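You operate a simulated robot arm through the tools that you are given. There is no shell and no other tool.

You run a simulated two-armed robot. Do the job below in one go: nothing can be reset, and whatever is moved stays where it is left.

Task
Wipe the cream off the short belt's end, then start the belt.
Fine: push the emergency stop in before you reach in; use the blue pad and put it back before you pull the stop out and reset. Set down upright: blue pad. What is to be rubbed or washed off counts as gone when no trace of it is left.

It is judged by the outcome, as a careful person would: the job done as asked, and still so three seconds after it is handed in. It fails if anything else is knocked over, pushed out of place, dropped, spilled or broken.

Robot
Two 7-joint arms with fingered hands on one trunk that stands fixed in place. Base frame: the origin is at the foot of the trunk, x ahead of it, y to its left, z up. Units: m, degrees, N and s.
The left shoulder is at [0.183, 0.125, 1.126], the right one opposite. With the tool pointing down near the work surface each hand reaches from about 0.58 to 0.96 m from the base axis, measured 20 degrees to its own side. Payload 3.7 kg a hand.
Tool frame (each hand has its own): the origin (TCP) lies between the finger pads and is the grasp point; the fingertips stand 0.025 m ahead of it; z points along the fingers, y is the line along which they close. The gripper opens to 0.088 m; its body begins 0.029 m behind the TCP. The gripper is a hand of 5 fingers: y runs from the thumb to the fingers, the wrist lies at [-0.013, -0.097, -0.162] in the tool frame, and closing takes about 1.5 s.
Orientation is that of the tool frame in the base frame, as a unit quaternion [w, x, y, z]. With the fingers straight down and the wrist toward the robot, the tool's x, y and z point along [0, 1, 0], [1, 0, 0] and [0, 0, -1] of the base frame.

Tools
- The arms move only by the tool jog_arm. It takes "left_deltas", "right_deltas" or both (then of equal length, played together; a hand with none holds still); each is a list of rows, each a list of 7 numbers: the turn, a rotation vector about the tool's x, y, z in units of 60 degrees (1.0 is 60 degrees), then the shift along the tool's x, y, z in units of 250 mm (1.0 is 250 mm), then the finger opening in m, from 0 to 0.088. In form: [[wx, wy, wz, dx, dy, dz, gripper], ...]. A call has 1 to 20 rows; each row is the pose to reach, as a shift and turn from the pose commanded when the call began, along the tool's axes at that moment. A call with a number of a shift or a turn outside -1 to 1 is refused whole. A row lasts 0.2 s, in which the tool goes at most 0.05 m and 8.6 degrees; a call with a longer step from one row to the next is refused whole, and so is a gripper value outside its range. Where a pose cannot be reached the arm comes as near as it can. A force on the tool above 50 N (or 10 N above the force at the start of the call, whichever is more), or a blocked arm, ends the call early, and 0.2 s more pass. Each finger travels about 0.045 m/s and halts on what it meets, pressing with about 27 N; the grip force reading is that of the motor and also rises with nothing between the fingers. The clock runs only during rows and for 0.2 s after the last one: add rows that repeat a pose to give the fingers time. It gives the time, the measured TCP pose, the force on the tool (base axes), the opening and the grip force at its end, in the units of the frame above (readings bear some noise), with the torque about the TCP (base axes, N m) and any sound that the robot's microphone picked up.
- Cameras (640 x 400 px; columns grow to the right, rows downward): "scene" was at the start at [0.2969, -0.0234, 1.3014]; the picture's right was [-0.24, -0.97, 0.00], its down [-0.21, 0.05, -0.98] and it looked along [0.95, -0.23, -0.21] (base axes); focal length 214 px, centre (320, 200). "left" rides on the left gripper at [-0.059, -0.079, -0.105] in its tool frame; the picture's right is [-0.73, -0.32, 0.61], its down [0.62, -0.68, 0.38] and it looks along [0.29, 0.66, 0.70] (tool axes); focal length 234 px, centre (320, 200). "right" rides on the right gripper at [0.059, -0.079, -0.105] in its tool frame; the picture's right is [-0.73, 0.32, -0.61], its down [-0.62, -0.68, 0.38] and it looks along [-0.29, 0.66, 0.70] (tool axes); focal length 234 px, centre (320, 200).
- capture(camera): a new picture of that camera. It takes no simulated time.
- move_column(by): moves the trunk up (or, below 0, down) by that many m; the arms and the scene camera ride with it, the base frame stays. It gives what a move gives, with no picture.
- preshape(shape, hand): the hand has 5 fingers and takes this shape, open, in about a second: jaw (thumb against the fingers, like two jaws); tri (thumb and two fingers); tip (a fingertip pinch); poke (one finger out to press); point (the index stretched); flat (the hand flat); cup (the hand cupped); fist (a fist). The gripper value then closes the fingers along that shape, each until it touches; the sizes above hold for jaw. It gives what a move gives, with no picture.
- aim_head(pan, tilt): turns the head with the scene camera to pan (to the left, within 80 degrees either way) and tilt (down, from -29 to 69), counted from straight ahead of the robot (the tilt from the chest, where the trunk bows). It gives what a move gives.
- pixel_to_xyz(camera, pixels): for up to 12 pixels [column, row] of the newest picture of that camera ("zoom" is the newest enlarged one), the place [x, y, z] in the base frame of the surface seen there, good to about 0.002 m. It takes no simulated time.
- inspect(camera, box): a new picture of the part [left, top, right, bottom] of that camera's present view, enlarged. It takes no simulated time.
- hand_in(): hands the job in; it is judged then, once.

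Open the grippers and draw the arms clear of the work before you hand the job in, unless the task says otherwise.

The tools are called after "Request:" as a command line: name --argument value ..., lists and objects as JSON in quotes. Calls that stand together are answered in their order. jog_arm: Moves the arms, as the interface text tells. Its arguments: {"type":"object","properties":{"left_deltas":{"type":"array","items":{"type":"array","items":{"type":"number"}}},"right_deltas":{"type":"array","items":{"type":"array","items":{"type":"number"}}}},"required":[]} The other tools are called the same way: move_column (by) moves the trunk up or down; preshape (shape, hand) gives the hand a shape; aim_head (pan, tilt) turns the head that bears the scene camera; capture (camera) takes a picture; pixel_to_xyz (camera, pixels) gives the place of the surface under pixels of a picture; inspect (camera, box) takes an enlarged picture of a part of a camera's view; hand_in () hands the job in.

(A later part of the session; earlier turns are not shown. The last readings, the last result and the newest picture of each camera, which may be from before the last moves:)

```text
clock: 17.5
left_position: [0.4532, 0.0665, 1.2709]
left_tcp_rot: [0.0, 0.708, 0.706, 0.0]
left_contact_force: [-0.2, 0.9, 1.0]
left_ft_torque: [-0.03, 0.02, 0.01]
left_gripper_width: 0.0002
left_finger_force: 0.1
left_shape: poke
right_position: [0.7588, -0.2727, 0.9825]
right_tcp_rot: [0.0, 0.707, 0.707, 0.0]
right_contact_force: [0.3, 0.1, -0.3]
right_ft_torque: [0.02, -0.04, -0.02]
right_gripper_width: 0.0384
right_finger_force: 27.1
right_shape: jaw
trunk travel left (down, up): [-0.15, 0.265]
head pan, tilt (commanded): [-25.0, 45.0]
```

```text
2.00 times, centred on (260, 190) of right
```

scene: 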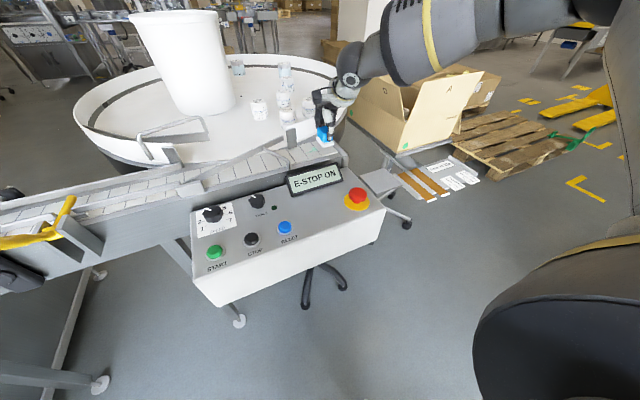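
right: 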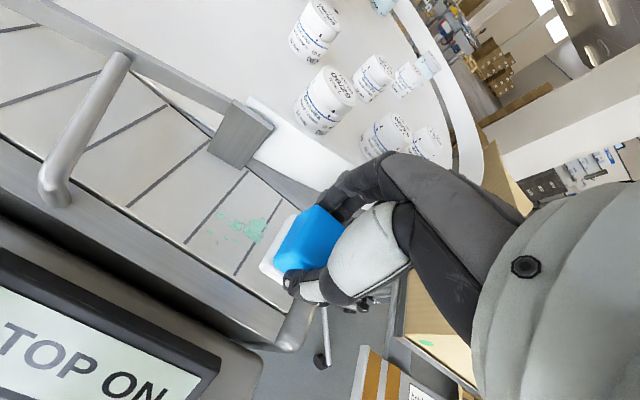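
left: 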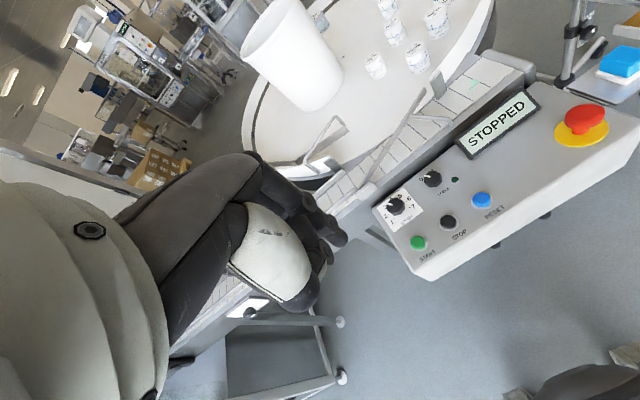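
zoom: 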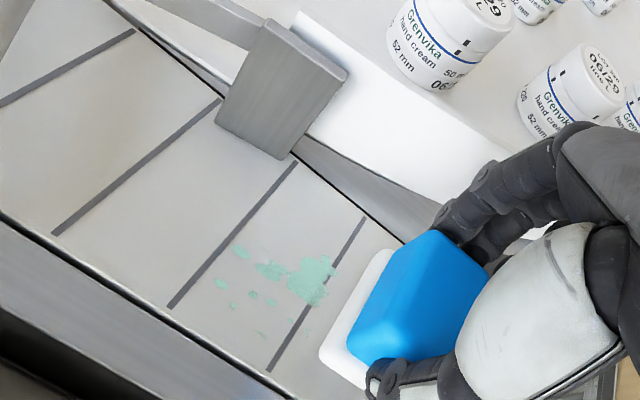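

I sample the rim, finger outer surfaces, and the faint smear dots in this zoom.

Request:
pixel_to_xyz --camera "zoom" --pixels '[[240, 250], [220, 283], [232, 305], [260, 332], [335, 265], [318, 350], [430, 160], [440, 185], [480, 140], [455, 215], [490, 180], [520, 165]]'

Request:
inspect --camera "right" --box '[220, 190, 320, 290]'

```text
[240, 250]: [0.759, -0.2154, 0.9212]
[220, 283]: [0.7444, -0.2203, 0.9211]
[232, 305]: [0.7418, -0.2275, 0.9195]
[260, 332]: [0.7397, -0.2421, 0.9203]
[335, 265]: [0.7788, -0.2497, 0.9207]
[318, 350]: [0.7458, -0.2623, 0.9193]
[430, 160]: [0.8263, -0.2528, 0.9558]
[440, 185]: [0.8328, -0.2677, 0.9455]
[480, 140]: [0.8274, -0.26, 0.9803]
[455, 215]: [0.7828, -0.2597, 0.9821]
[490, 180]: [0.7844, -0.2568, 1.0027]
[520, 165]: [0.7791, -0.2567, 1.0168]
```

```text
4.00 times, centred on (270, 240) of right
```

zoom: 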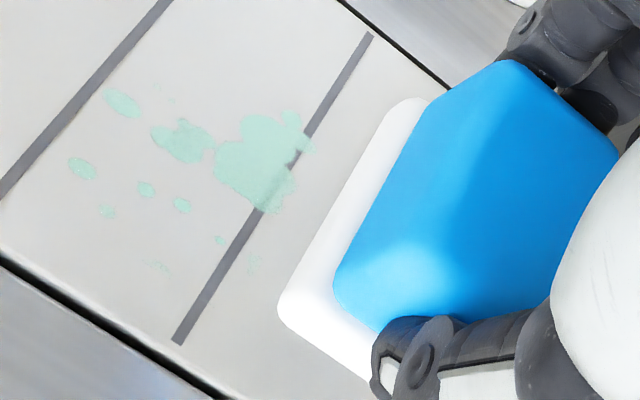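

The smear spans x 0.739–0.779, y -0.213 to -0.262; the pad covers ±0.024 in x, so wiping along y at x≈0.759 covers it, with the index 5+ mm clear of the post at y -0.207. I lower the pad gently until it touches the belt.

Request:
jog_arm --right_deltas '[[0, 0, 0, 0, 0, 0.03, 0.0], [0, 0, 0, 0, 0, 0.055, 0.0], [0, 0, 0, 0, 0, 0.068, 0.0], [0, 0, 0, 0, 0, 0.076, 0.0], [0, 0, 0, 0, 0, 0.082, 0.0], [0, 0, 0, 0, 0, 0.087, 0.0], [0, 0, 0, 0, 0, 0.087, 0.0]]'

Request:
inspect --camera "right" --box '[180, 90, 340, 290]'

Request:
inspect --camera "scene" --box '[280, 100, 360, 180]'

```text
clock: 19.1
left_position: [0.4519, 0.0664, 1.2694]
left_tcp_rot: [0.0, 0.708, 0.706, -0.001]
left_contact_force: [-0.2, 0.4, 0.2]
left_ft_torque: [-0.03, -0.01, -0.04]
left_gripper_width: 0.0
left_finger_force: 0.1
left_shape: poke
right_position: [0.7592, -0.2723, 0.9617]
right_tcp_rot: [0.002, 0.707, 0.707, 0.001]
right_contact_force: [-1.4, -1.6, 5.9]
right_ft_torque: [-0.01, -0.02, 0.01]
right_gripper_width: 0.0386
right_finger_force: 26.6
right_shape: jaw
trunk travel left (down, up): [-0.15, 0.265]
head pan, tilt (commanded): [-25.0, 45.0]
```

```text
2.00 times, centred on (260, 190) of right
```

zoom: 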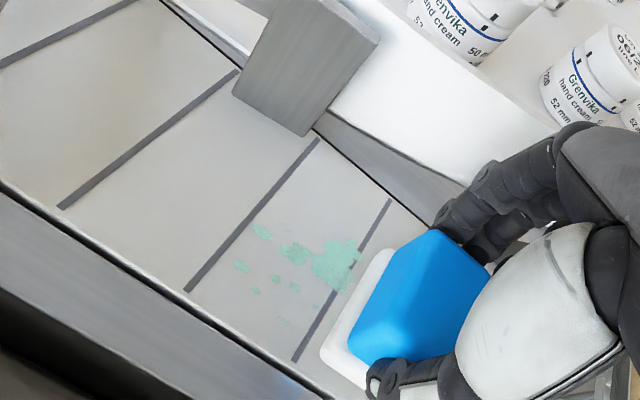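

```text
5.00 times, centred on (320, 140) of scene
```

zoom: 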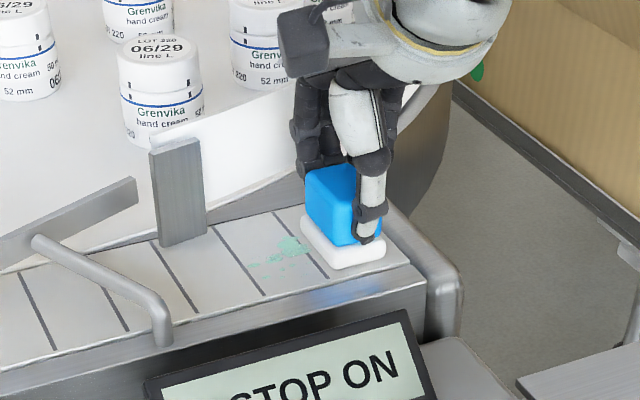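

The pad presses the belt with about 6 N. I wipe toward +y to about y=-0.228 and back, pressing 1 mm more.

Request:
jog_arm --right_deltas '[[0, 0, 0, 0.02, 0, 0.006, 0.0], [0, 0, 0, 0.05, 0, 0.006, 0.0], [0, 0, 0, 0.08, 0, 0.006, 0.0], [0, 0, 0, 0.11, 0, 0.006, 0.0], [0, 0, 0, 0.14, 0, 0.006, 0.0], [0, 0, 0, 0.165, 0, 0.006, 0.0], [0, 0, 0, 0.165, 0, 0.006, 0.0]]'

Request:
inspect --camera "right" --box '[180, 90, 340, 290]'

Request:
inspect --camera "scene" --box '[280, 100, 360, 180]'

```text
clock: 20.7
left_position: [0.4507, 0.0655, 1.2715]
left_tcp_rot: [0.0, 0.707, 0.707, 0.001]
left_contact_force: [-0.8, 0.5, 0.0]
left_ft_torque: [-0.01, 0.02, -0.02]
left_gripper_width: 0.0
left_finger_force: 0.1
left_shape: poke
right_position: [0.7582, -0.2321, 0.9619]
right_tcp_rot: [0.002, 0.707, 0.707, 0.001]
right_contact_force: [0.0, -6.3, 15.7]
right_ft_torque: [-0.14, -0.14, -0.05]
right_gripper_width: 0.0387
right_finger_force: 26.8
right_shape: jaw
trunk travel left (down, up): [-0.15, 0.265]
head pan, tilt (commanded): [-25.0, 45.0]
```

```text
2.00 times, centred on (260, 190) of right
```

zoom: 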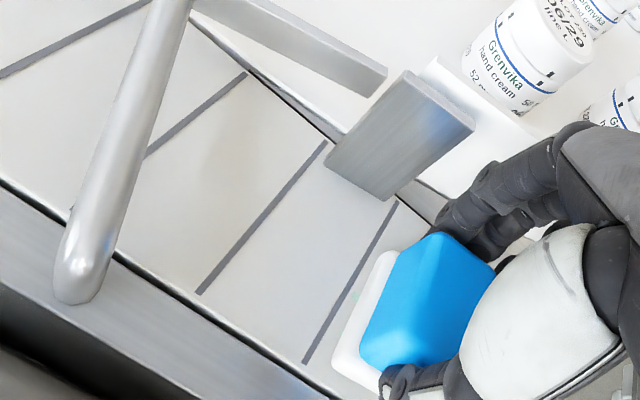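

```text
5.00 times, centred on (320, 140) of scene
```

zoom: 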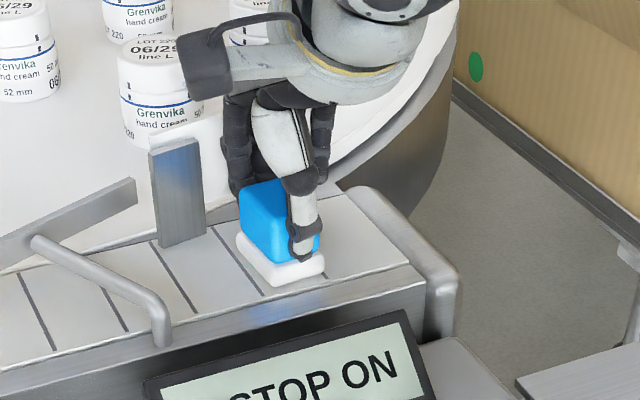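

The smear behind the pad is gone, with a small remnant at right-zoom (352,292) just beyond the pad's left edge. I shift 8 mm toward the robot (away from the post) and wipe about 8 mm further left, then sweep back.

Request:
jog_arm --right_deltas '[[0, 0, 0, 0, -0.018, 0.0, 0.0], [0, 0, 0, 0, -0.034, 0.0, 0.0], [0, 0, 0, 0.015, -0.034, 0.0, 0.0], [0, 0, 0, 0.033, -0.034, 0.0, 0.0], [0, 0, 0, 0.033, -0.034, 0.0, 0.0], [0, 0, 0, 0.015, -0.034, 0.0, 0.0], [0, 0, 0, 0.0, -0.034, 0.0, 0.0], [0, 0, 0, -0.03, -0.034, 0.0, 0.0], [0, 0, 0, -0.06, -0.034, 0.0, 0.0], [0, 0, 0, -0.09, -0.034, 0.0, 0.0], [0, 0, 0, -0.12, -0.034, 0.0, 0.0], [0, 0, 0, -0.14, -0.034, 0.0, 0.0]]'

Request:
inspect --camera "right" --box '[180, 90, 340, 290]'

Request:
inspect --camera "scene" --box '[280, 100, 360, 180]'

```text
clock: 23.3
left_position: [0.4504, 0.0667, 1.2706]
left_tcp_rot: [0.001, 0.707, 0.707, -0.001]
left_contact_force: [0.5, -1.1, -0.2]
left_ft_torque: [0.0, -0.01, -0.02]
left_gripper_width: 0.0001
left_finger_force: 0.2
left_shape: poke
right_position: [0.7492, -0.2659, 0.9603]
right_tcp_rot: [0.0, 0.708, 0.707, 0.0]
right_contact_force: [-0.5, 5.1, 10.0]
right_ft_torque: [0.1, -0.09, 0.05]
right_gripper_width: 0.0396
right_finger_force: 26.9
right_shape: jaw
trunk travel left (down, up): [-0.15, 0.265]
head pan, tilt (commanded): [-25.0, 45.0]
```

```text
2.00 times, centred on (260, 190) of right
```

zoom: 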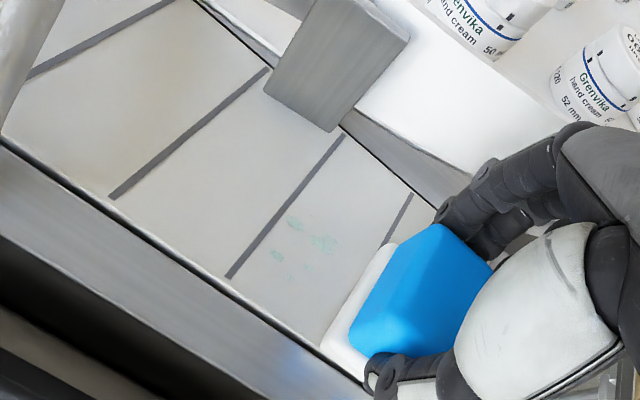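

```text
5.00 times, centred on (320, 140) of scene
```

zoom: 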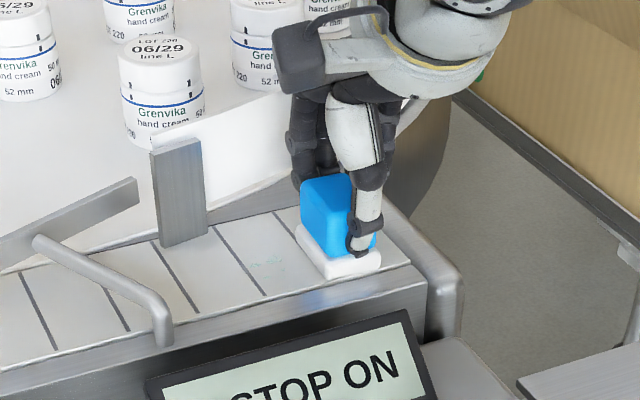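

A faint trace remains at right-zoom (290–330, 220–260). I do several more strokes over it with slightly more pressure.

Request:
jog_arm --right_deltas '[[0, 0, 0, 0.033, 0, 0.004, 0.0], [0, 0, 0, 0.066, 0, 0.004, 0.0], [0, 0, 0, 0.099, 0, 0.004, 0.0], [0, 0, 0, 0.132, 0, 0.004, 0.0], [0, 0, 0, 0.165, 0, 0.004, 0.0], [0, 0, 0, 0.132, 0, 0.004, 0.0], [0, 0, 0, 0.099, 0, 0.004, 0.0], [0, 0, 0, 0.066, 0, 0.004, 0.0], [0, 0, 0, 0.033, 0, 0.004, 0.0], [0, 0, 0, 0.033, 0.03, 0.004, 0.0], [0, 0, 0, 0.066, 0.03, 0.004, 0.0], [0, 0, 0, 0.099, 0.03, 0.004, 0.0], [0, 0, 0, 0.135, 0.03, 0.004, 0.0], [0, 0, 0, 0.15, 0.0, 0.004, 0.0], [0, 0, 0, 0.165, 0.0, 0.004, 0.0], [0, 0, 0, 0.132, 0.0, 0.004, 0.0], [0, 0, 0, 0.09, 0.02, 0.004, 0.0], [0, 0, 0, 0.045, 0.02, 0.004, 0.0], [0, 0, 0, 0.0, 0.02, 0.004, 0.0], [0, 0, 0, -0.03, 0.02, 0.004, 0.0]]'

Request:
inspect --camera "right" --box '[180, 90, 340, 290]'

Request:
inspect --camera "scene" --box '[280, 100, 360, 180]'

```text
clock: 27.5
left_position: [0.4521, 0.0662, 1.27]
left_tcp_rot: [0.001, 0.707, 0.707, -0.001]
left_contact_force: [0.1, 0.5, 0.0]
left_ft_torque: [0.01, 0.03, -0.03]
left_gripper_width: 0.0
left_finger_force: 0.1
left_shape: poke
right_position: [0.7534, -0.2722, 0.9601]
right_tcp_rot: [0.0, 0.708, 0.707, 0.0]
right_contact_force: [0.5, 5.0, 10.4]
right_ft_torque: [0.1, -0.04, 0.01]
right_gripper_width: 0.0396
right_finger_force: 27.2
right_shape: jaw
trunk travel left (down, up): [-0.15, 0.265]
head pan, tilt (commanded): [-25.0, 45.0]
```

```text
2.00 times, centred on (260, 190) of right
```

zoom: 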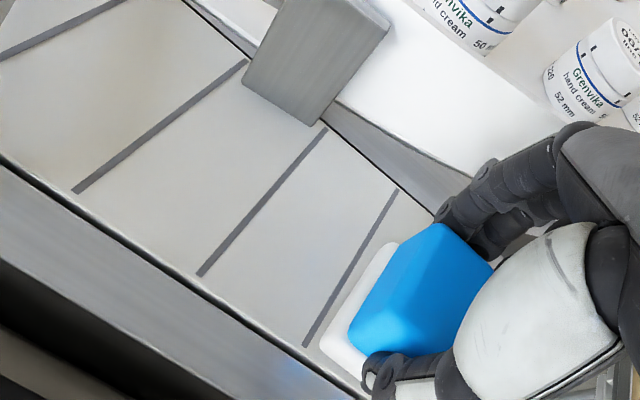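

```text
5.00 times, centred on (320, 140) of scene
```

zoom: 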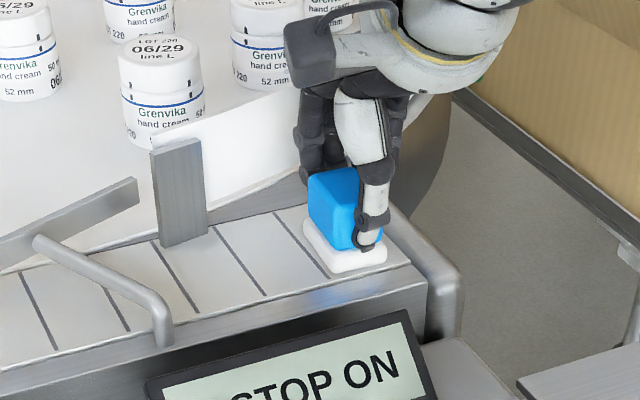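

The visible area is clean. I do one more double pass shifted 6 mm farther (x≈0.762) to cover the far edge, then one at the near side, before lifting to check.

Request:
jog_arm --right_deltas '[[0, 0, 0, 0.0, 0.026, 0.0, 0.0], [0, 0, 0, 0.04, 0.026, 0.0, 0.0], [0, 0, 0, 0.08, 0.026, 0.0, 0.0], [0, 0, 0, 0.12, 0.026, 0.0, 0.0], [0, 0, 0, 0.15, 0.026, 0.0, 0.0], [0, 0, 0, 0.16, 0.0, 0.0, 0.0], [0, 0, 0, 0.19, -0.02, 0.0, 0.0], [0, 0, 0, 0.15, -0.02, 0.0, 0.0], [0, 0, 0, 0.11, -0.02, 0.0, 0.0], [0, 0, 0, 0.07, -0.02, 0.0, 0.0], [0, 0, 0, 0.03, -0.02, 0.0, 0.0], [0, 0, 0, 0.0, 0.02, 0.0, 0.0], [0, 0, 0, 0.04, 0.026, 0.0, 0.0], [0, 0, 0, 0.08, 0.026, 0.0, 0.0], [0, 0, 0, 0.04, 0.026, 0.0, 0.0], [0, 0, 0, 0.0, 0.02, 0.0, 0.0], [0, 0, 0, 0.0, 0.0, 0.0, 0.0]]'

Request:
jog_arm --right_deltas '[[0, 0, 0, 0, 0, -0.05, 0.0], [0, 0, 0, 0, 0, -0.15, 0.0], [0, 0, 0, -0.05, 0, -0.25, 0.0], [0, 0, 0, -0.2, 0, -0.25, 0.0], [0, 0, 0, -0.2, 0, -0.25, 0.0]]'

Request:
inspect --camera "right" --box '[120, 90, 340, 340]'

Request:
inspect --camera "scene" --box '[290, 120, 360, 180]'

```text
clock: 31.1
left_position: [0.4515, 0.0659, 1.2716]
left_tcp_rot: [0.0, 0.708, 0.707, 0.0]
left_contact_force: [-0.3, -0.5, 0.1]
left_ft_torque: [-0.01, 0.0, 0.02]
left_gripper_width: 0.0001
left_finger_force: 0.1
left_shape: poke
right_position: [0.7545, -0.2743, 0.9599]
right_tcp_rot: [0.001, 0.707, 0.707, 0.001]
right_contact_force: [3.4, 1.0, 9.2]
right_ft_torque: [-0.01, -0.14, 0.01]
right_gripper_width: 0.0394
right_finger_force: 26.8
right_shape: jaw
trunk travel left (down, up): [-0.15, 0.265]
head pan, tilt (commanded): [-25.0, 45.0]
```

```text
clock: 32.3
left_position: [0.4527, 0.0671, 1.2707]
left_tcp_rot: [0.0, 0.708, 0.706, 0.0]
left_contact_force: [0.0, 0.6, 0.1]
left_ft_torque: [0.01, -0.01, 0.01]
left_gripper_width: 0.0002
left_finger_force: 0.1
left_shape: poke
right_position: [0.7545, -0.3229, 1.0206]
right_tcp_rot: [-0.001, 0.707, 0.707, 0.0]
right_contact_force: [0.1, -0.1, -0.6]
right_ft_torque: [-0.02, -0.03, -0.01]
right_gripper_width: 0.0395
right_finger_force: 27.1
right_shape: jaw
trunk travel left (down, up): [-0.15, 0.265]
head pan, tilt (commanded): [-25.0, 45.0]
```

```text
1.60 times, centred on (230, 215) of right
```

zoom: 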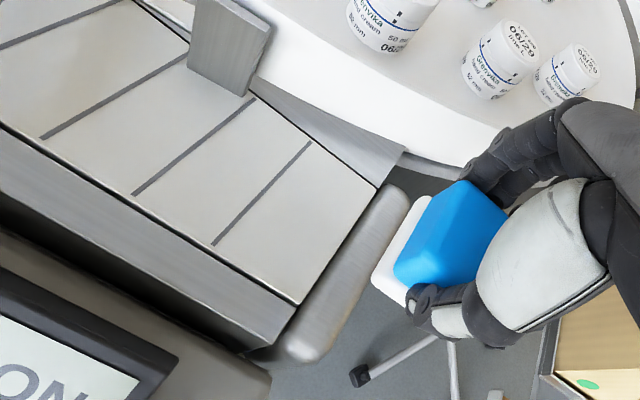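

```text
6.67 times, centred on (325, 150) of scene
```

zoom: 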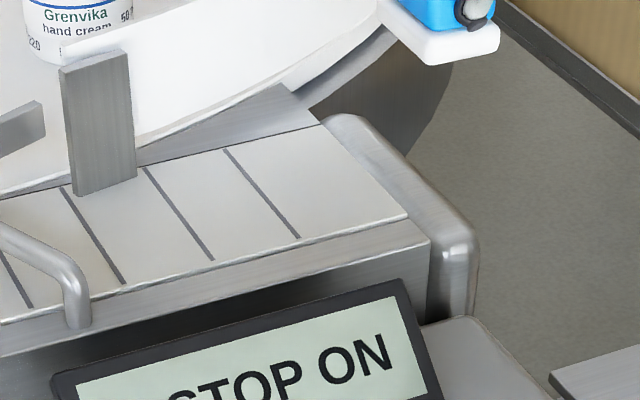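

The belt looks clean. I zoom further into the wiped area to be sure no faint trace is left.

Request:
inspect --camera "right" --box '[190, 140, 320, 270]'

Request:
inspect --camera "scene" --box '[298, 136, 336, 164]'

Request:
inspect --camera "right" --box '[340, 190, 460, 300]'

```text
3.08 times, centred on (255, 205) of right
```

zoom: 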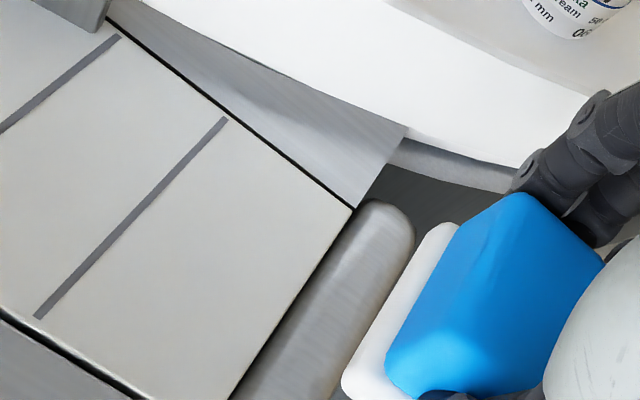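

```text
14.29 times, centred on (317, 150) of scene
```

zoom: 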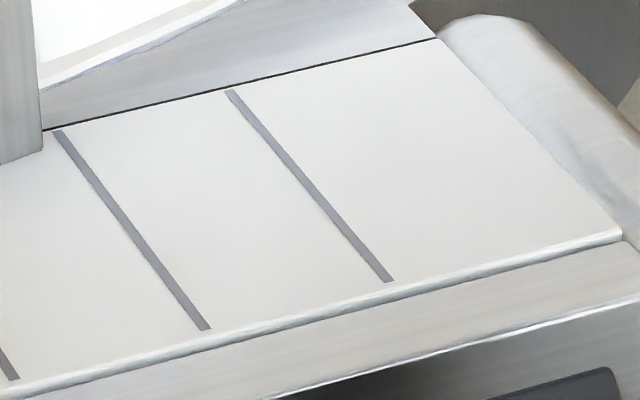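

```text
3.64 times, centred on (400, 245) of right
```

zoom: 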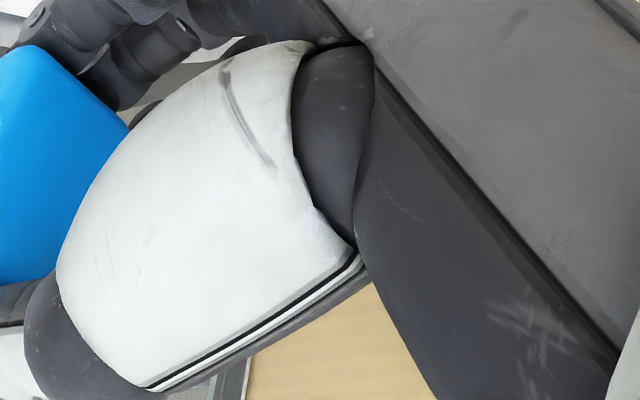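

No trace of cream remains. I carry the pad back above its tray spot at (0.609,-0.370).

Request:
jog_arm --right_deltas '[[0, 0, 0, -0.04, -0.13, 0, 0.0], [0, 0, 0, -0.09, -0.27, 0, 0.0], [0, 0, 0, -0.14, -0.42, 0, 0.0], [0, 0, 0, -0.18, -0.55, 0, 0.0], [0, 0, 0, -0.187, -0.586, 0, 0.0], [0, 0, 0, -0.187, -0.586, 0.15, 0.0], [0, 0, 0, -0.187, -0.586, 0.28, 0.0], [0, 0, 0, -0.187, -0.586, 0.33, 0.0], [0, 0, 0, -0.187, -0.586, 0.33, 0.0]]'

Request:
inspect --camera "scene" --box '[340, 100, 440, 200]'

Request:
inspect --camera "right" --box '[180, 130, 440, 350]'

```text
clock: 34.3
left_position: [0.4532, 0.0665, 1.2698]
left_tcp_rot: [0.0, 0.707, 0.708, 0.0]
left_contact_force: [-0.5, 0.1, 0.4]
left_ft_torque: [-0.02, -0.02, 0.05]
left_gripper_width: 0.0
left_finger_force: 0.1
left_shape: poke
right_position: [0.6073, -0.3708, 0.9383]
right_tcp_rot: [0.0, 0.707, 0.708, -0.001]
right_contact_force: [0.6, -0.2, -0.5]
right_ft_torque: [-0.02, 0.01, -0.05]
right_gripper_width: 0.0394
right_finger_force: 27.0
right_shape: jaw
trunk travel left (down, up): [-0.15, 0.265]
head pan, tilt (commanded): [-25.0, 45.0]
```

```text
4.00 times, centred on (390, 150) of scene
```

zoom: 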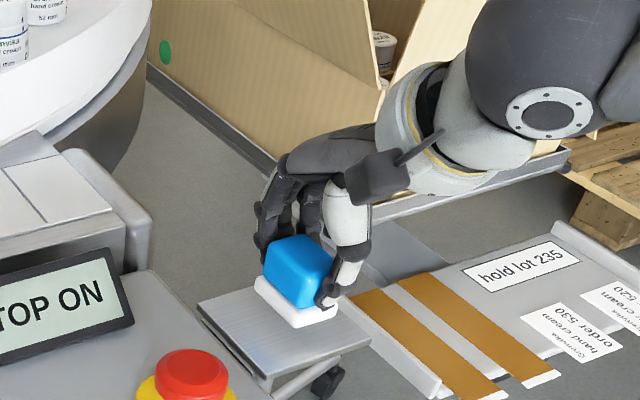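

```text
1.82 times, centred on (310, 240) of right
```

zoom: 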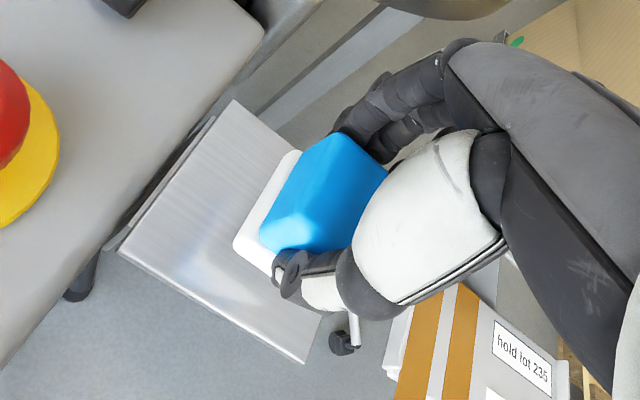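

The pad may have shifted a couple of mm in the grip. I measure its present edges to set it down exactly at its old spot.

Request:
inspect --camera "scene" --box '[360, 140, 440, 190]'

Request:
pixel_to_xyz --camera "zoom" --pixels '[[115, 165], [185, 232], [270, 215], [140, 150], [190, 205], [130, 110], [200, 130], [185, 80], [165, 150], [230, 222]]'

```text
8.00 times, centred on (400, 165) of scene
```

zoom: 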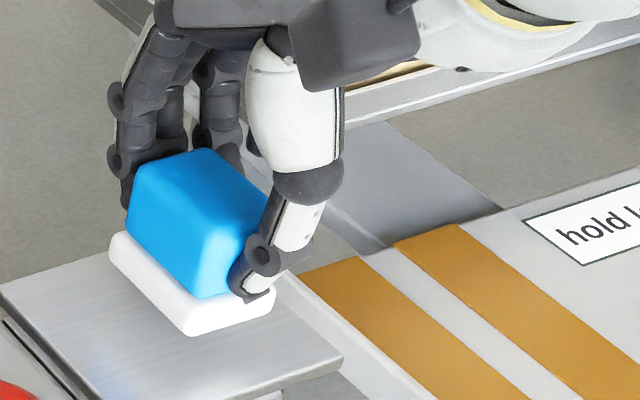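

```text
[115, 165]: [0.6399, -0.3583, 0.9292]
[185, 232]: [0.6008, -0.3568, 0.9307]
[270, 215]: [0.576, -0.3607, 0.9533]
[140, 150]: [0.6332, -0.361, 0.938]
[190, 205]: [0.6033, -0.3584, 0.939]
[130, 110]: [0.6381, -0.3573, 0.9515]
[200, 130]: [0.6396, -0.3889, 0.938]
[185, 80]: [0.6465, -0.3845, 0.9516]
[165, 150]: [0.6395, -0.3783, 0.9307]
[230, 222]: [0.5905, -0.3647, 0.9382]
```

I sample correct pixels on the white base and blue faces in this zoom.

Request:
pixel_to_xyz --camera "zoom" --pixels '[[116, 248], [150, 285], [185, 322], [225, 322], [262, 305], [145, 225], [185, 275], [215, 270], [140, 185], [210, 160], [190, 225], [60, 300]]'

```text
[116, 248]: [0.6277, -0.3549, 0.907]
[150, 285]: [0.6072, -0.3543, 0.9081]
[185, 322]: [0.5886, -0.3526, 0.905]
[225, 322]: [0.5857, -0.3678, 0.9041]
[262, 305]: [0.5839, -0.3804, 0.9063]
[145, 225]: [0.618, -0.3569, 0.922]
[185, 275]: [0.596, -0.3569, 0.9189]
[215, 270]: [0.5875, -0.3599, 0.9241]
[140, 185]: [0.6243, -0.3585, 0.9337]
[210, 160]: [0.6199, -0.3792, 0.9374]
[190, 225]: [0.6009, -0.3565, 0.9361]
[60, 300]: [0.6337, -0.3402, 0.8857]
```

The pad is about 1.5 mm toward -y and 10.5–11 mm above its old level. I shift +1.5 mm in y and lower slowly to contact.

Request:
jog_arm --right_deltas '[[0, 0, 0, 0.006, 0, 0.015, 0.0], [0, 0, 0, 0.006, 0, 0.028, 0.0], [0, 0, 0, 0.006, 0, 0.036, 0.0], [0, 0, 0, 0.006, 0, 0.04, 0.0], [0, 0, 0, 0.006, 0, 0.043, 0.0], [0, 0, 0, 0.006, 0, 0.045, 0.0]]'

Request:
inspect --camera "scene" --box '[360, 140, 440, 190]'

```text
clock: 35.7
left_position: [0.4533, 0.0665, 1.2701]
left_tcp_rot: [-0.001, 0.707, 0.707, 0.0]
left_contact_force: [0.1, 0.8, -0.5]
left_ft_torque: [0.0, -0.03, 0.02]
left_gripper_width: 0.0
left_finger_force: 0.1
left_shape: poke
right_position: [0.6078, -0.3686, 0.9275]
right_tcp_rot: [0.0, 0.707, 0.707, 0.0]
right_contact_force: [-0.2, -0.6, -0.5]
right_ft_torque: [0.0, -0.01, 0.0]
right_gripper_width: 0.0394
right_finger_force: 26.4
right_shape: jaw
trunk travel left (down, up): [-0.15, 0.265]
head pan, tilt (commanded): [-25.0, 45.0]
```

```text
8.00 times, centred on (400, 165) of scene
```

zoom: 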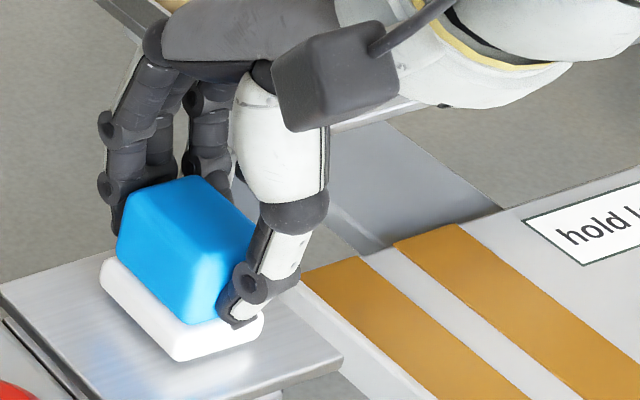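

Almost no contact force yet (-0.5 N), so the pad is within a mm of the tray. I lower in half-millimetre steps until it touches.

Request:
jog_arm --right_deltas '[[0, 0, 0, 0, 0, 0.002, 0.0], [0, 0, 0, 0, 0, 0.004, 0.0], [0, 0, 0, 0, 0, 0.006, 0.0], [0, 0, 0, 0, 0, 0.006, 0.0]]'

```text
clock: 36.7
left_position: [0.4528, 0.0655, 1.2705]
left_tcp_rot: [0.0, 0.707, 0.707, 0.0]
left_contact_force: [-0.4, 0.8, 1.0]
left_ft_torque: [0.03, 0.0, 0.0]
left_gripper_width: 0.0
left_finger_force: 0.0
left_shape: poke
right_position: [0.6089, -0.3684, 0.9264]
right_tcp_rot: [0.0, 0.707, 0.707, 0.0]
right_contact_force: [0.0, 0.3, -1.5]
right_ft_torque: [0.02, -0.02, 0.03]
right_gripper_width: 0.0394
right_finger_force: 26.6
right_shape: jaw
trunk travel left (down, up): [-0.15, 0.265]
head pan, tilt (commanded): [-25.0, 45.0]
```

Still no upward force. I keep lowering in 0.5 mm steps.

Request:
jog_arm --right_deltas '[[0, 0, 0, 0, 0, 0.002, 0.0], [0, 0, 0, 0, 0, 0.004, 0.0], [0, 0, 0, 0, 0, 0.006, 0.0], [0, 0, 0, 0, 0, 0.006, 0.0]]'

Request:
inspect --camera "scene" --box '[360, 150, 408, 198]'

```text
clock: 37.7
left_position: [0.4523, 0.0666, 1.2695]
left_tcp_rot: [0.0, 0.707, 0.707, 0.0]
left_contact_force: [0.0, 0.1, -0.9]
left_ft_torque: [-0.02, 0.0, 0.02]
left_gripper_width: 0.0
left_finger_force: 0.1
left_shape: poke
right_position: [0.6075, -0.3689, 0.926]
right_tcp_rot: [-0.001, 0.707, 0.707, 0.0]
right_contact_force: [-0.3, -0.2, 2.8]
right_ft_torque: [-0.03, -0.05, -0.04]
right_gripper_width: 0.0392
right_finger_force: 27.0
right_shape: jaw
trunk travel left (down, up): [-0.15, 0.265]
head pan, tilt (commanded): [-25.0, 45.0]
```

```text
8.33 times, centred on (384, 174) of scene
```

zoom: 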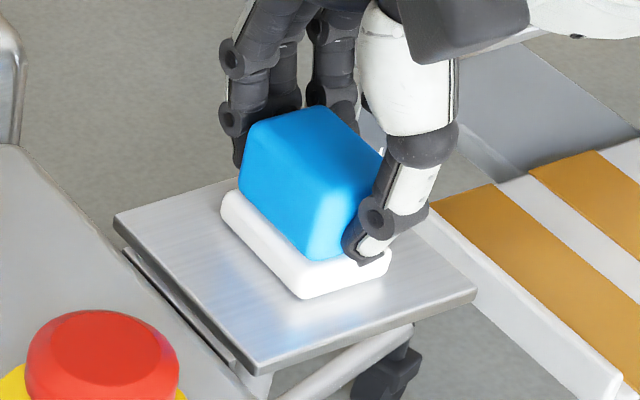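

The pad touches the tray (2.8 N) and matches its original position to about 1 mm. I open the fingers slowly.

Request:
jog_arm --right_deltas '[[0, 0, 0, 0, 0, 0, 0.035], [0, 0, 0, 0, 0, 0, 0.042], [0, 0, 0, 0, 0, 0, 0.05], [0, 0, 0, 0, 0, 0, 0.06], [0, 0, 0, 0, 0, 0, 0.075], [0, 0, 0, 0, 0, 0, 0.088], [0, 0, 0, 0, 0, 0, 0.088], [0, 0, 0, 0, 0, 0, 0.088]]'

Request:
inspect --camera "scene" --box '[360, 150, 408, 198]'

Request:
inspect --camera "right" --box '[180, 130, 440, 350]'

```text
clock: 39.5
left_position: [0.4527, 0.0665, 1.2695]
left_tcp_rot: [0.0, 0.708, 0.706, 0.001]
left_contact_force: [-0.1, -0.2, -0.4]
left_ft_torque: [0.0, 0.03, 0.0]
left_gripper_width: 0.0
left_finger_force: 0.1
left_shape: poke
right_position: [0.6085, -0.3681, 0.9243]
right_tcp_rot: [0.001, 0.707, 0.707, 0.0]
right_contact_force: [0.0, 1.0, -0.6]
right_ft_torque: [0.0, 0.0, -0.01]
right_gripper_width: 0.0876
right_finger_force: 0.0
right_shape: jaw
trunk travel left (down, up): [-0.15, 0.265]
head pan, tilt (commanded): [-25.0, 45.0]
```

```text
8.33 times, centred on (384, 174) of scene
```

zoom: 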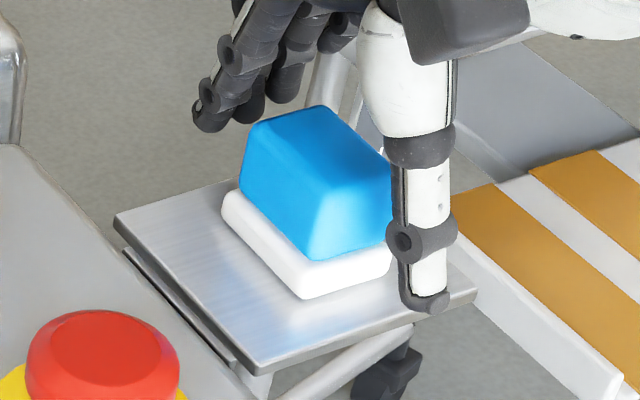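

```text
1.82 times, centred on (310, 240) of right
```

zoom: 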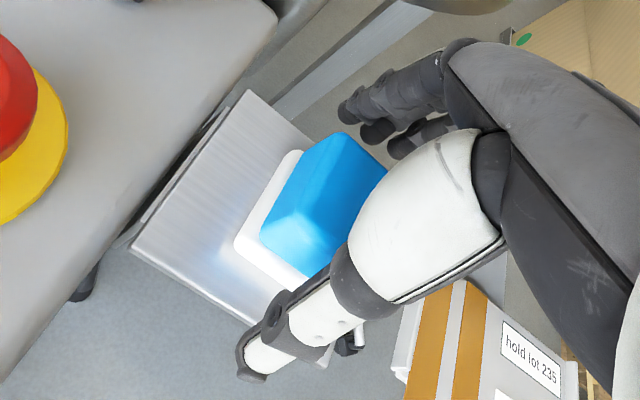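

The pad stands upright on its tray. I raise the hand straight up and then look at the stop for the pull.

Request:
jog_arm --right_deltas '[[0, 0, 0, 0, 0, -0.08, 0.088], [0, 0, 0, 0, 0, -0.24, 0.088], [0, 0, 0, 0, 0, -0.42, 0.088], [0, 0, 0, 0, 0, -0.56, 0.088], [0, 0, 0, 0, 0, -0.56, 0.088]]'

Request:
capture --camera "scene"

Request:
inspect --camera "scene" --box '[320, 150, 416, 222]'

Request:
pixel_to_xyz --camera "zoom" --pixels '[[240, 260], [215, 265], [270, 265], [240, 245], [240, 290], [240, 310], [240, 325], [190, 300], [290, 290], [240, 350], [420, 130], [425, 170]]'

```text
clock: 40.7
left_position: [0.4546, 0.0657, 1.2706]
left_tcp_rot: [0.0, 0.707, 0.707, -0.001]
left_contact_force: [0.3, 0.8, -0.2]
left_ft_torque: [0.01, 0.03, -0.01]
left_gripper_width: 0.0002
left_finger_force: 0.0
left_shape: poke
right_position: [0.6078, -0.3702, 1.0653]
right_tcp_rot: [0.0, 0.708, 0.706, 0.0]
right_contact_force: [-0.4, 0.1, -0.1]
right_ft_torque: [0.02, 0.01, 0.01]
right_gripper_width: 0.0876
right_finger_force: 0.2
right_shape: jaw
trunk travel left (down, up): [-0.15, 0.265]
head pan, tilt (commanded): [-25.0, 45.0]
```

```text
taken
```

scene: 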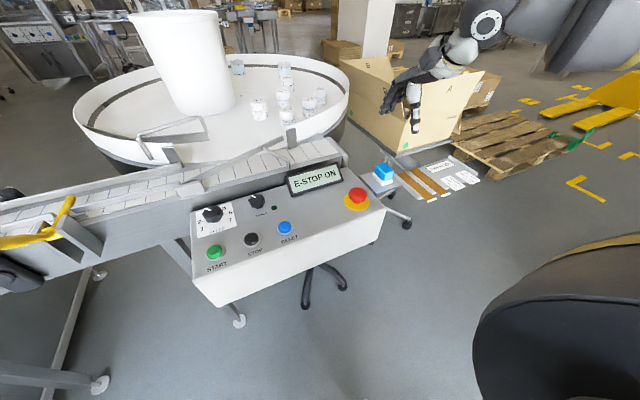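

```text
5.56 times, centred on (368, 186) of scene
```

zoom: 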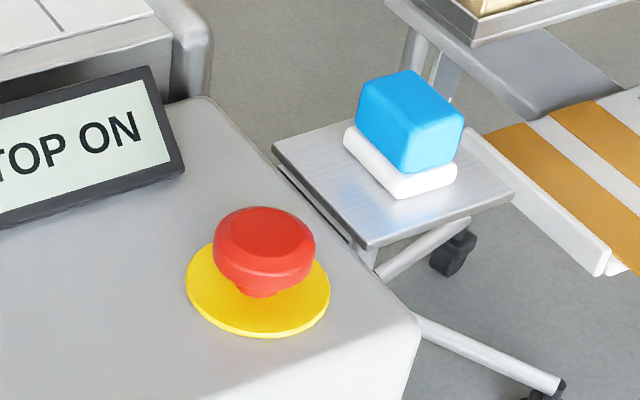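

```text
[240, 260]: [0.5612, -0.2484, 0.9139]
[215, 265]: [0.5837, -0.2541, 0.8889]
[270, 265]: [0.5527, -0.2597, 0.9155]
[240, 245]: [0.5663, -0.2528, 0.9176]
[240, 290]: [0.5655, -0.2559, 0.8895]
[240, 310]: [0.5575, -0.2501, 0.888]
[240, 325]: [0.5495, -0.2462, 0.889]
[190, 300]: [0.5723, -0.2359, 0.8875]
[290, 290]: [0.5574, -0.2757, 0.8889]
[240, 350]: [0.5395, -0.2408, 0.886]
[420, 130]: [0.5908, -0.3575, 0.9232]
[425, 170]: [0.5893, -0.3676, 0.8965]
```

The stop is still in; I measure its pressed cap: top, rim edges and underside.

Request:
pixel_to_xyz --camera "zoom" --pixels '[[265, 232], [265, 255], [262, 272], [262, 280], [255, 291], [217, 252], [313, 250], [220, 238], [310, 238], [265, 210], [216, 262], [290, 278]]'

Request:
capture --camera "right"

```text
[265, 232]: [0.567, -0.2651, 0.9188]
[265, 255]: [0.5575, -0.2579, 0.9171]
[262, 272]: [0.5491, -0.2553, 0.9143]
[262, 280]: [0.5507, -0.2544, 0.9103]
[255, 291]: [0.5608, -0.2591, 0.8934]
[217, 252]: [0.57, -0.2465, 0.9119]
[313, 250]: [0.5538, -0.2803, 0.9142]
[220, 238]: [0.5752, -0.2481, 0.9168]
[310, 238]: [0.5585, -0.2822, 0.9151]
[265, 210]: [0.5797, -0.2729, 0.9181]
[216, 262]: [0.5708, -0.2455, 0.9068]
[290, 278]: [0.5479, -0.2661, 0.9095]
```

```text
taken
```

right: 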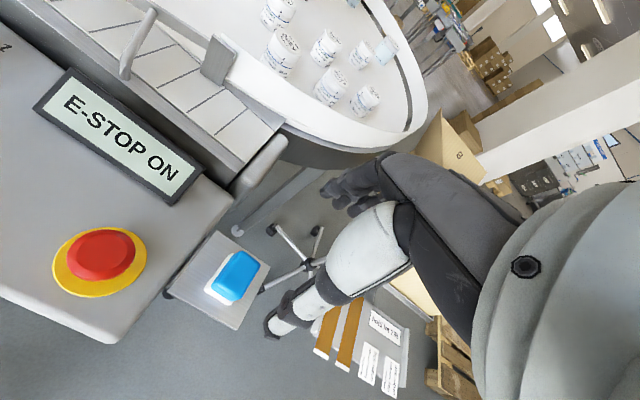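

The cap (pressed) has top 0.919, rim radius 0.02 at z≈0.91 around (0.568,-0.264). I check where the display's corner lies relative to the open fingers.

Request:
inspect --camera "scene" --box '[320, 150, 416, 222]'

Request:
pixel_to_xyz --camera "zoom" --pixels '[[180, 170], [175, 140], [147, 72], [160, 100], [60, 210], [182, 176], [200, 100], [280, 175]]'

```text
5.56 times, centred on (368, 186) of scene
```

zoom: 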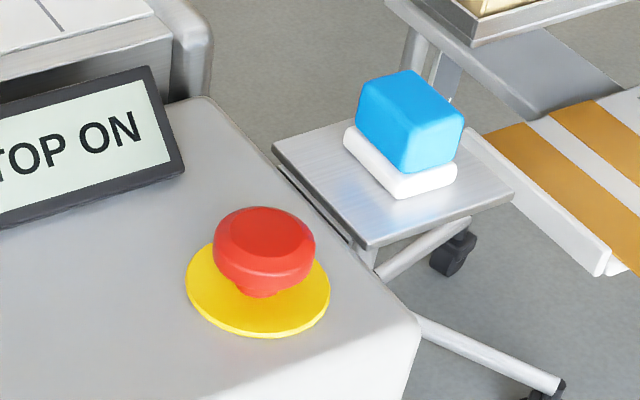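

```text
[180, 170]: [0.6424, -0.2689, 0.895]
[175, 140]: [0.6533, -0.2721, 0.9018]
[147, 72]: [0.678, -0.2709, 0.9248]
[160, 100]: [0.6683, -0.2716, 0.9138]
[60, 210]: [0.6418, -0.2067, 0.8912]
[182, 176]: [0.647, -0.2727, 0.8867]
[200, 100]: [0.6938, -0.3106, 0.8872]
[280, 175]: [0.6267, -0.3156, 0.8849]
```

The display's front edge is at x≈0.642, leaving ~19 mm beyond the open fingers. I move the open jaw above the stop and lower to just over the rim.

Request:
jog_arm --right_deltas '[[0, 0, 0, 0.14, -0.055, 0, 0.08], [0, 0, 0, 0.28, -0.11, 0, 0.08], [0, 0, 0, 0.418, -0.164, 0, 0.08], [0, 0, 0, 0.418, -0.164, 0.15, 0.08], [0, 0, 0, 0.418, -0.164, 0.33, 0.08], [0, 0, 0, 0.418, -0.164, 0.48, 0.08], [0, 0, 0, 0.418, -0.164, 0.54, 0.08], [0, 0, 0, 0.418, -0.164, 0.54, 0.08]]'

Request:
inspect --camera "scene" --box '[320, 120, 416, 222]'

Request:
inspect --camera "right" --box '[180, 130, 440, 350]'

```text
clock: 42.5
left_position: [0.4532, 0.0662, 1.27]
left_tcp_rot: [0.001, 0.708, 0.706, 0.0]
left_contact_force: [0.3, -0.5, 0.7]
left_ft_torque: [0.01, 0.01, 0.04]
left_gripper_width: 0.0
left_finger_force: 0.2
left_shape: poke
right_position: [0.5674, -0.2649, 0.9288]
right_tcp_rot: [0.001, 0.707, 0.707, 0.0]
right_contact_force: [-0.1, -0.9, -0.4]
right_ft_torque: [0.02, 0.04, 0.03]
right_gripper_width: 0.0801
right_finger_force: 0.1
right_shape: jaw
trunk travel left (down, up): [-0.15, 0.265]
head pan, tilt (commanded): [-25.0, 45.0]
```

```text
3.92 times, centred on (368, 171) of scene
```

zoom: 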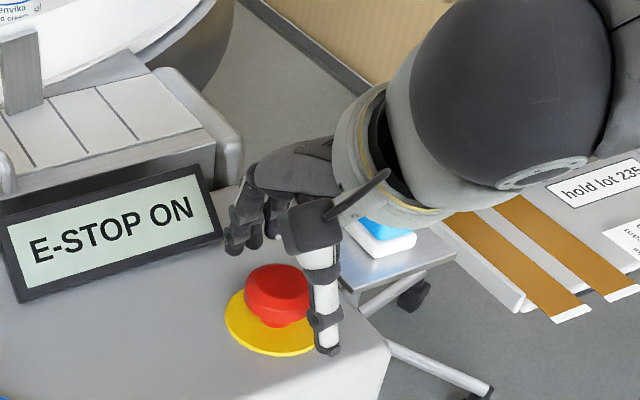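

```text
1.82 times, centred on (310, 240) of right
```

zoom: 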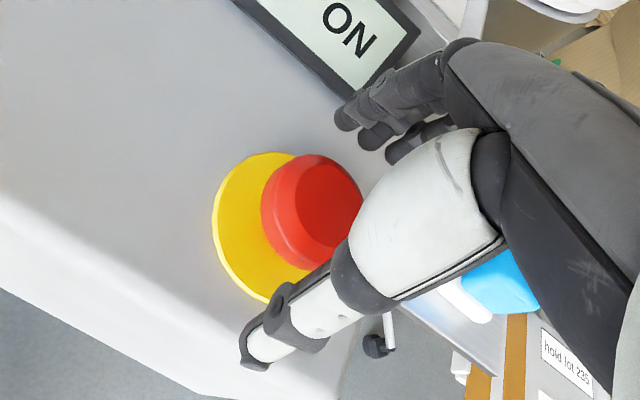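

The jaw straddles the red cap. I lower another ~11 mm so the tips go below the rim, then close.

Request:
jog_arm --right_deltas '[[0, 0, 0, 0, 0, 0.02, 0.08], [0, 0, 0, 0, 0, 0.04, 0.08], [0, 0, 0, 0, 0, 0.046, 0.08], [0, 0, 0, 0, 0, 0.046, 0.065], [0, 0, 0, 0, 0, 0.046, 0.05], [0, 0, 0, 0, 0, 0.046, 0.035], [0, 0, 0, 0, 0, 0.046, 0.02], [0, 0, 0, 0, 0, 0.046, 0.0], [0, 0, 0, 0, 0, 0.046, 0.0], [0, 0, 0, 0, 0, 0.046, 0.0]]'

Request:
inspect --camera "scene" --box '[320, 120, 416, 222]'

Request:
inspect --camera "right" --box '[180, 130, 440, 350]'

```text
clock: 44.7
left_position: [0.4523, 0.0663, 1.2701]
left_tcp_rot: [0.0, 0.708, 0.707, 0.0]
left_contact_force: [0.7, -0.4, 0.0]
left_ft_torque: [-0.02, 0.0, 0.01]
left_gripper_width: 0.0
left_finger_force: 0.0
left_shape: poke
right_position: [0.5672, -0.2652, 0.9183]
right_tcp_rot: [-0.001, 0.707, 0.708, -0.001]
right_contact_force: [-8.3, -0.4, -4.9]
right_ft_torque: [0.0, 0.13, -0.02]
right_gripper_width: 0.0302
right_finger_force: 27.0
right_shape: jaw
trunk travel left (down, up): [-0.15, 0.265]
head pan, tilt (commanded): [-25.0, 45.0]
```

```text
3.92 times, centred on (368, 171) of scene
```

zoom: 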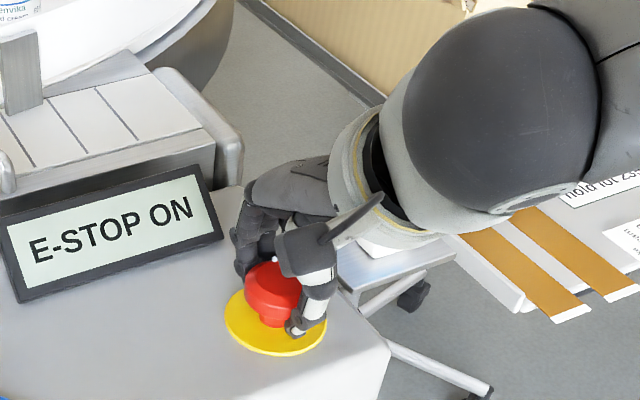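

```text
1.82 times, centred on (310, 240) of right
```

zoom: 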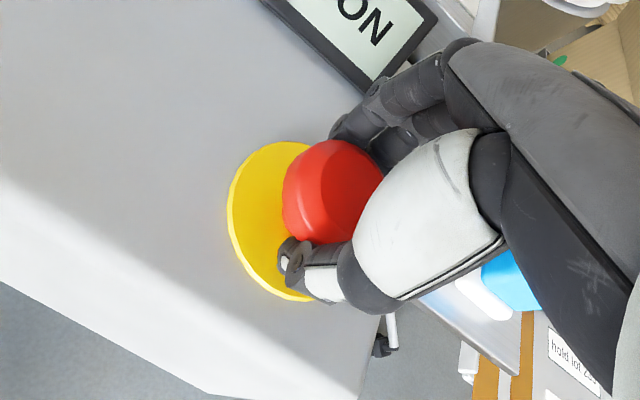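

The tips hook under the rim (opening 0.030). I pull straight up in small steps.

Request:
jog_arm --right_deltas '[[0, 0, 0, 0, 0, -0.01, 0.0], [0, 0, 0, 0, 0, -0.02, 0.0], [0, 0, 0, 0, 0, -0.03, 0.0], [0, 0, 0, 0, 0, -0.04, 0.0], [0, 0, 0, 0, 0, -0.05, 0.0], [0, 0, 0, 0, 0, -0.06, 0.0], [0, 0, 0, 0, 0, -0.066, 0.0]]'

Request:
inspect --camera "scene" --box '[320, 120, 416, 222]'

```text
clock: 46.3
left_position: [0.4538, 0.0659, 1.2698]
left_tcp_rot: [-0.001, 0.707, 0.707, 0.0]
left_contact_force: [-1.1, 0.4, -0.3]
left_ft_torque: [-0.01, 0.0, 0.0]
left_gripper_width: 0.0001
left_finger_force: 0.1
left_shape: poke
right_position: [0.5661, -0.2655, 0.9322]
right_tcp_rot: [-0.003, 0.708, 0.706, -0.003]
right_contact_force: [-9.3, 1.3, -16.5]
right_ft_torque: [0.02, 0.2, 0.01]
right_gripper_width: 0.03
right_finger_force: 27.2
right_shape: jaw
trunk travel left (down, up): [-0.15, 0.265]
head pan, tilt (commanded): [-25.0, 45.0]
```

```text
3.92 times, centred on (368, 171) of scene
```

zoom: 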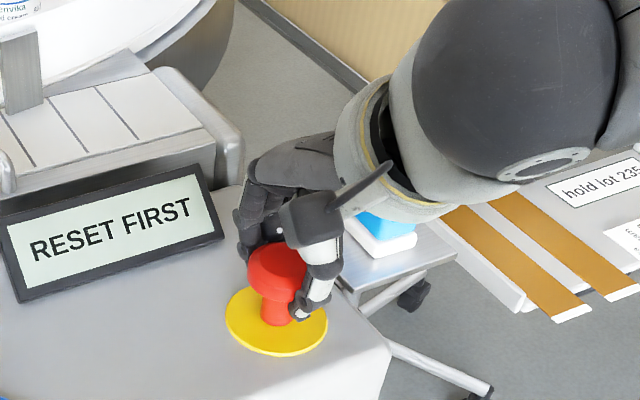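

The display reads "RESET FIRST": the stop is out. I open the fingers in place, then rise straight up.

Request:
jog_arm --right_deltas '[[0, 0, 0, 0, 0, 0, 0.035], [0, 0, 0, 0, 0, 0, 0.05], [0, 0, 0, 0, 0, 0, 0.065], [0, 0, 0, 0, 0, 0, 0.08], [0, 0, 0, 0, 0, 0, 0.085], [0, 0, 0, 0, 0, 0, 0.085], [0, 0, 0, 0, 0, 0, 0.085]]'

Request:
inspect --camera "scene" --box '[320, 120, 416, 222]'

```text
clock: 47.9
left_position: [0.4523, 0.0662, 1.2694]
left_tcp_rot: [-0.001, 0.707, 0.708, 0.0]
left_contact_force: [-0.2, -0.1, -0.4]
left_ft_torque: [0.03, 0.0, -0.01]
left_gripper_width: 0.0
left_finger_force: 0.1
left_shape: poke
right_position: [0.5666, -0.2648, 0.9336]
right_tcp_rot: [0.0, 0.707, 0.708, 0.0]
right_contact_force: [0.3, -0.1, 0.5]
right_ft_torque: [0.01, 0.02, -0.01]
right_gripper_width: 0.0851
right_finger_force: 0.1
right_shape: jaw
trunk travel left (down, up): [-0.15, 0.265]
head pan, tilt (commanded): [-25.0, 45.0]
```

```text
3.92 times, centred on (368, 171) of scene
```

zoom: 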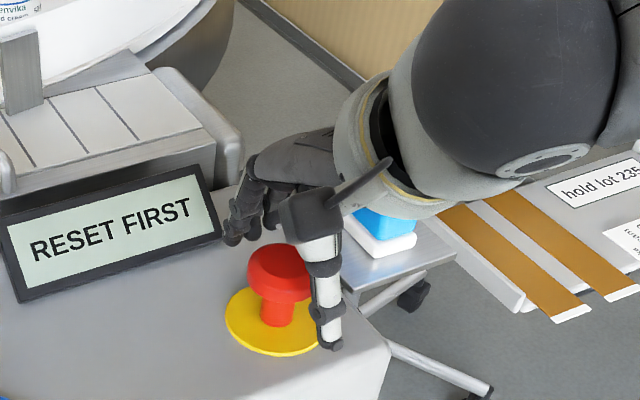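

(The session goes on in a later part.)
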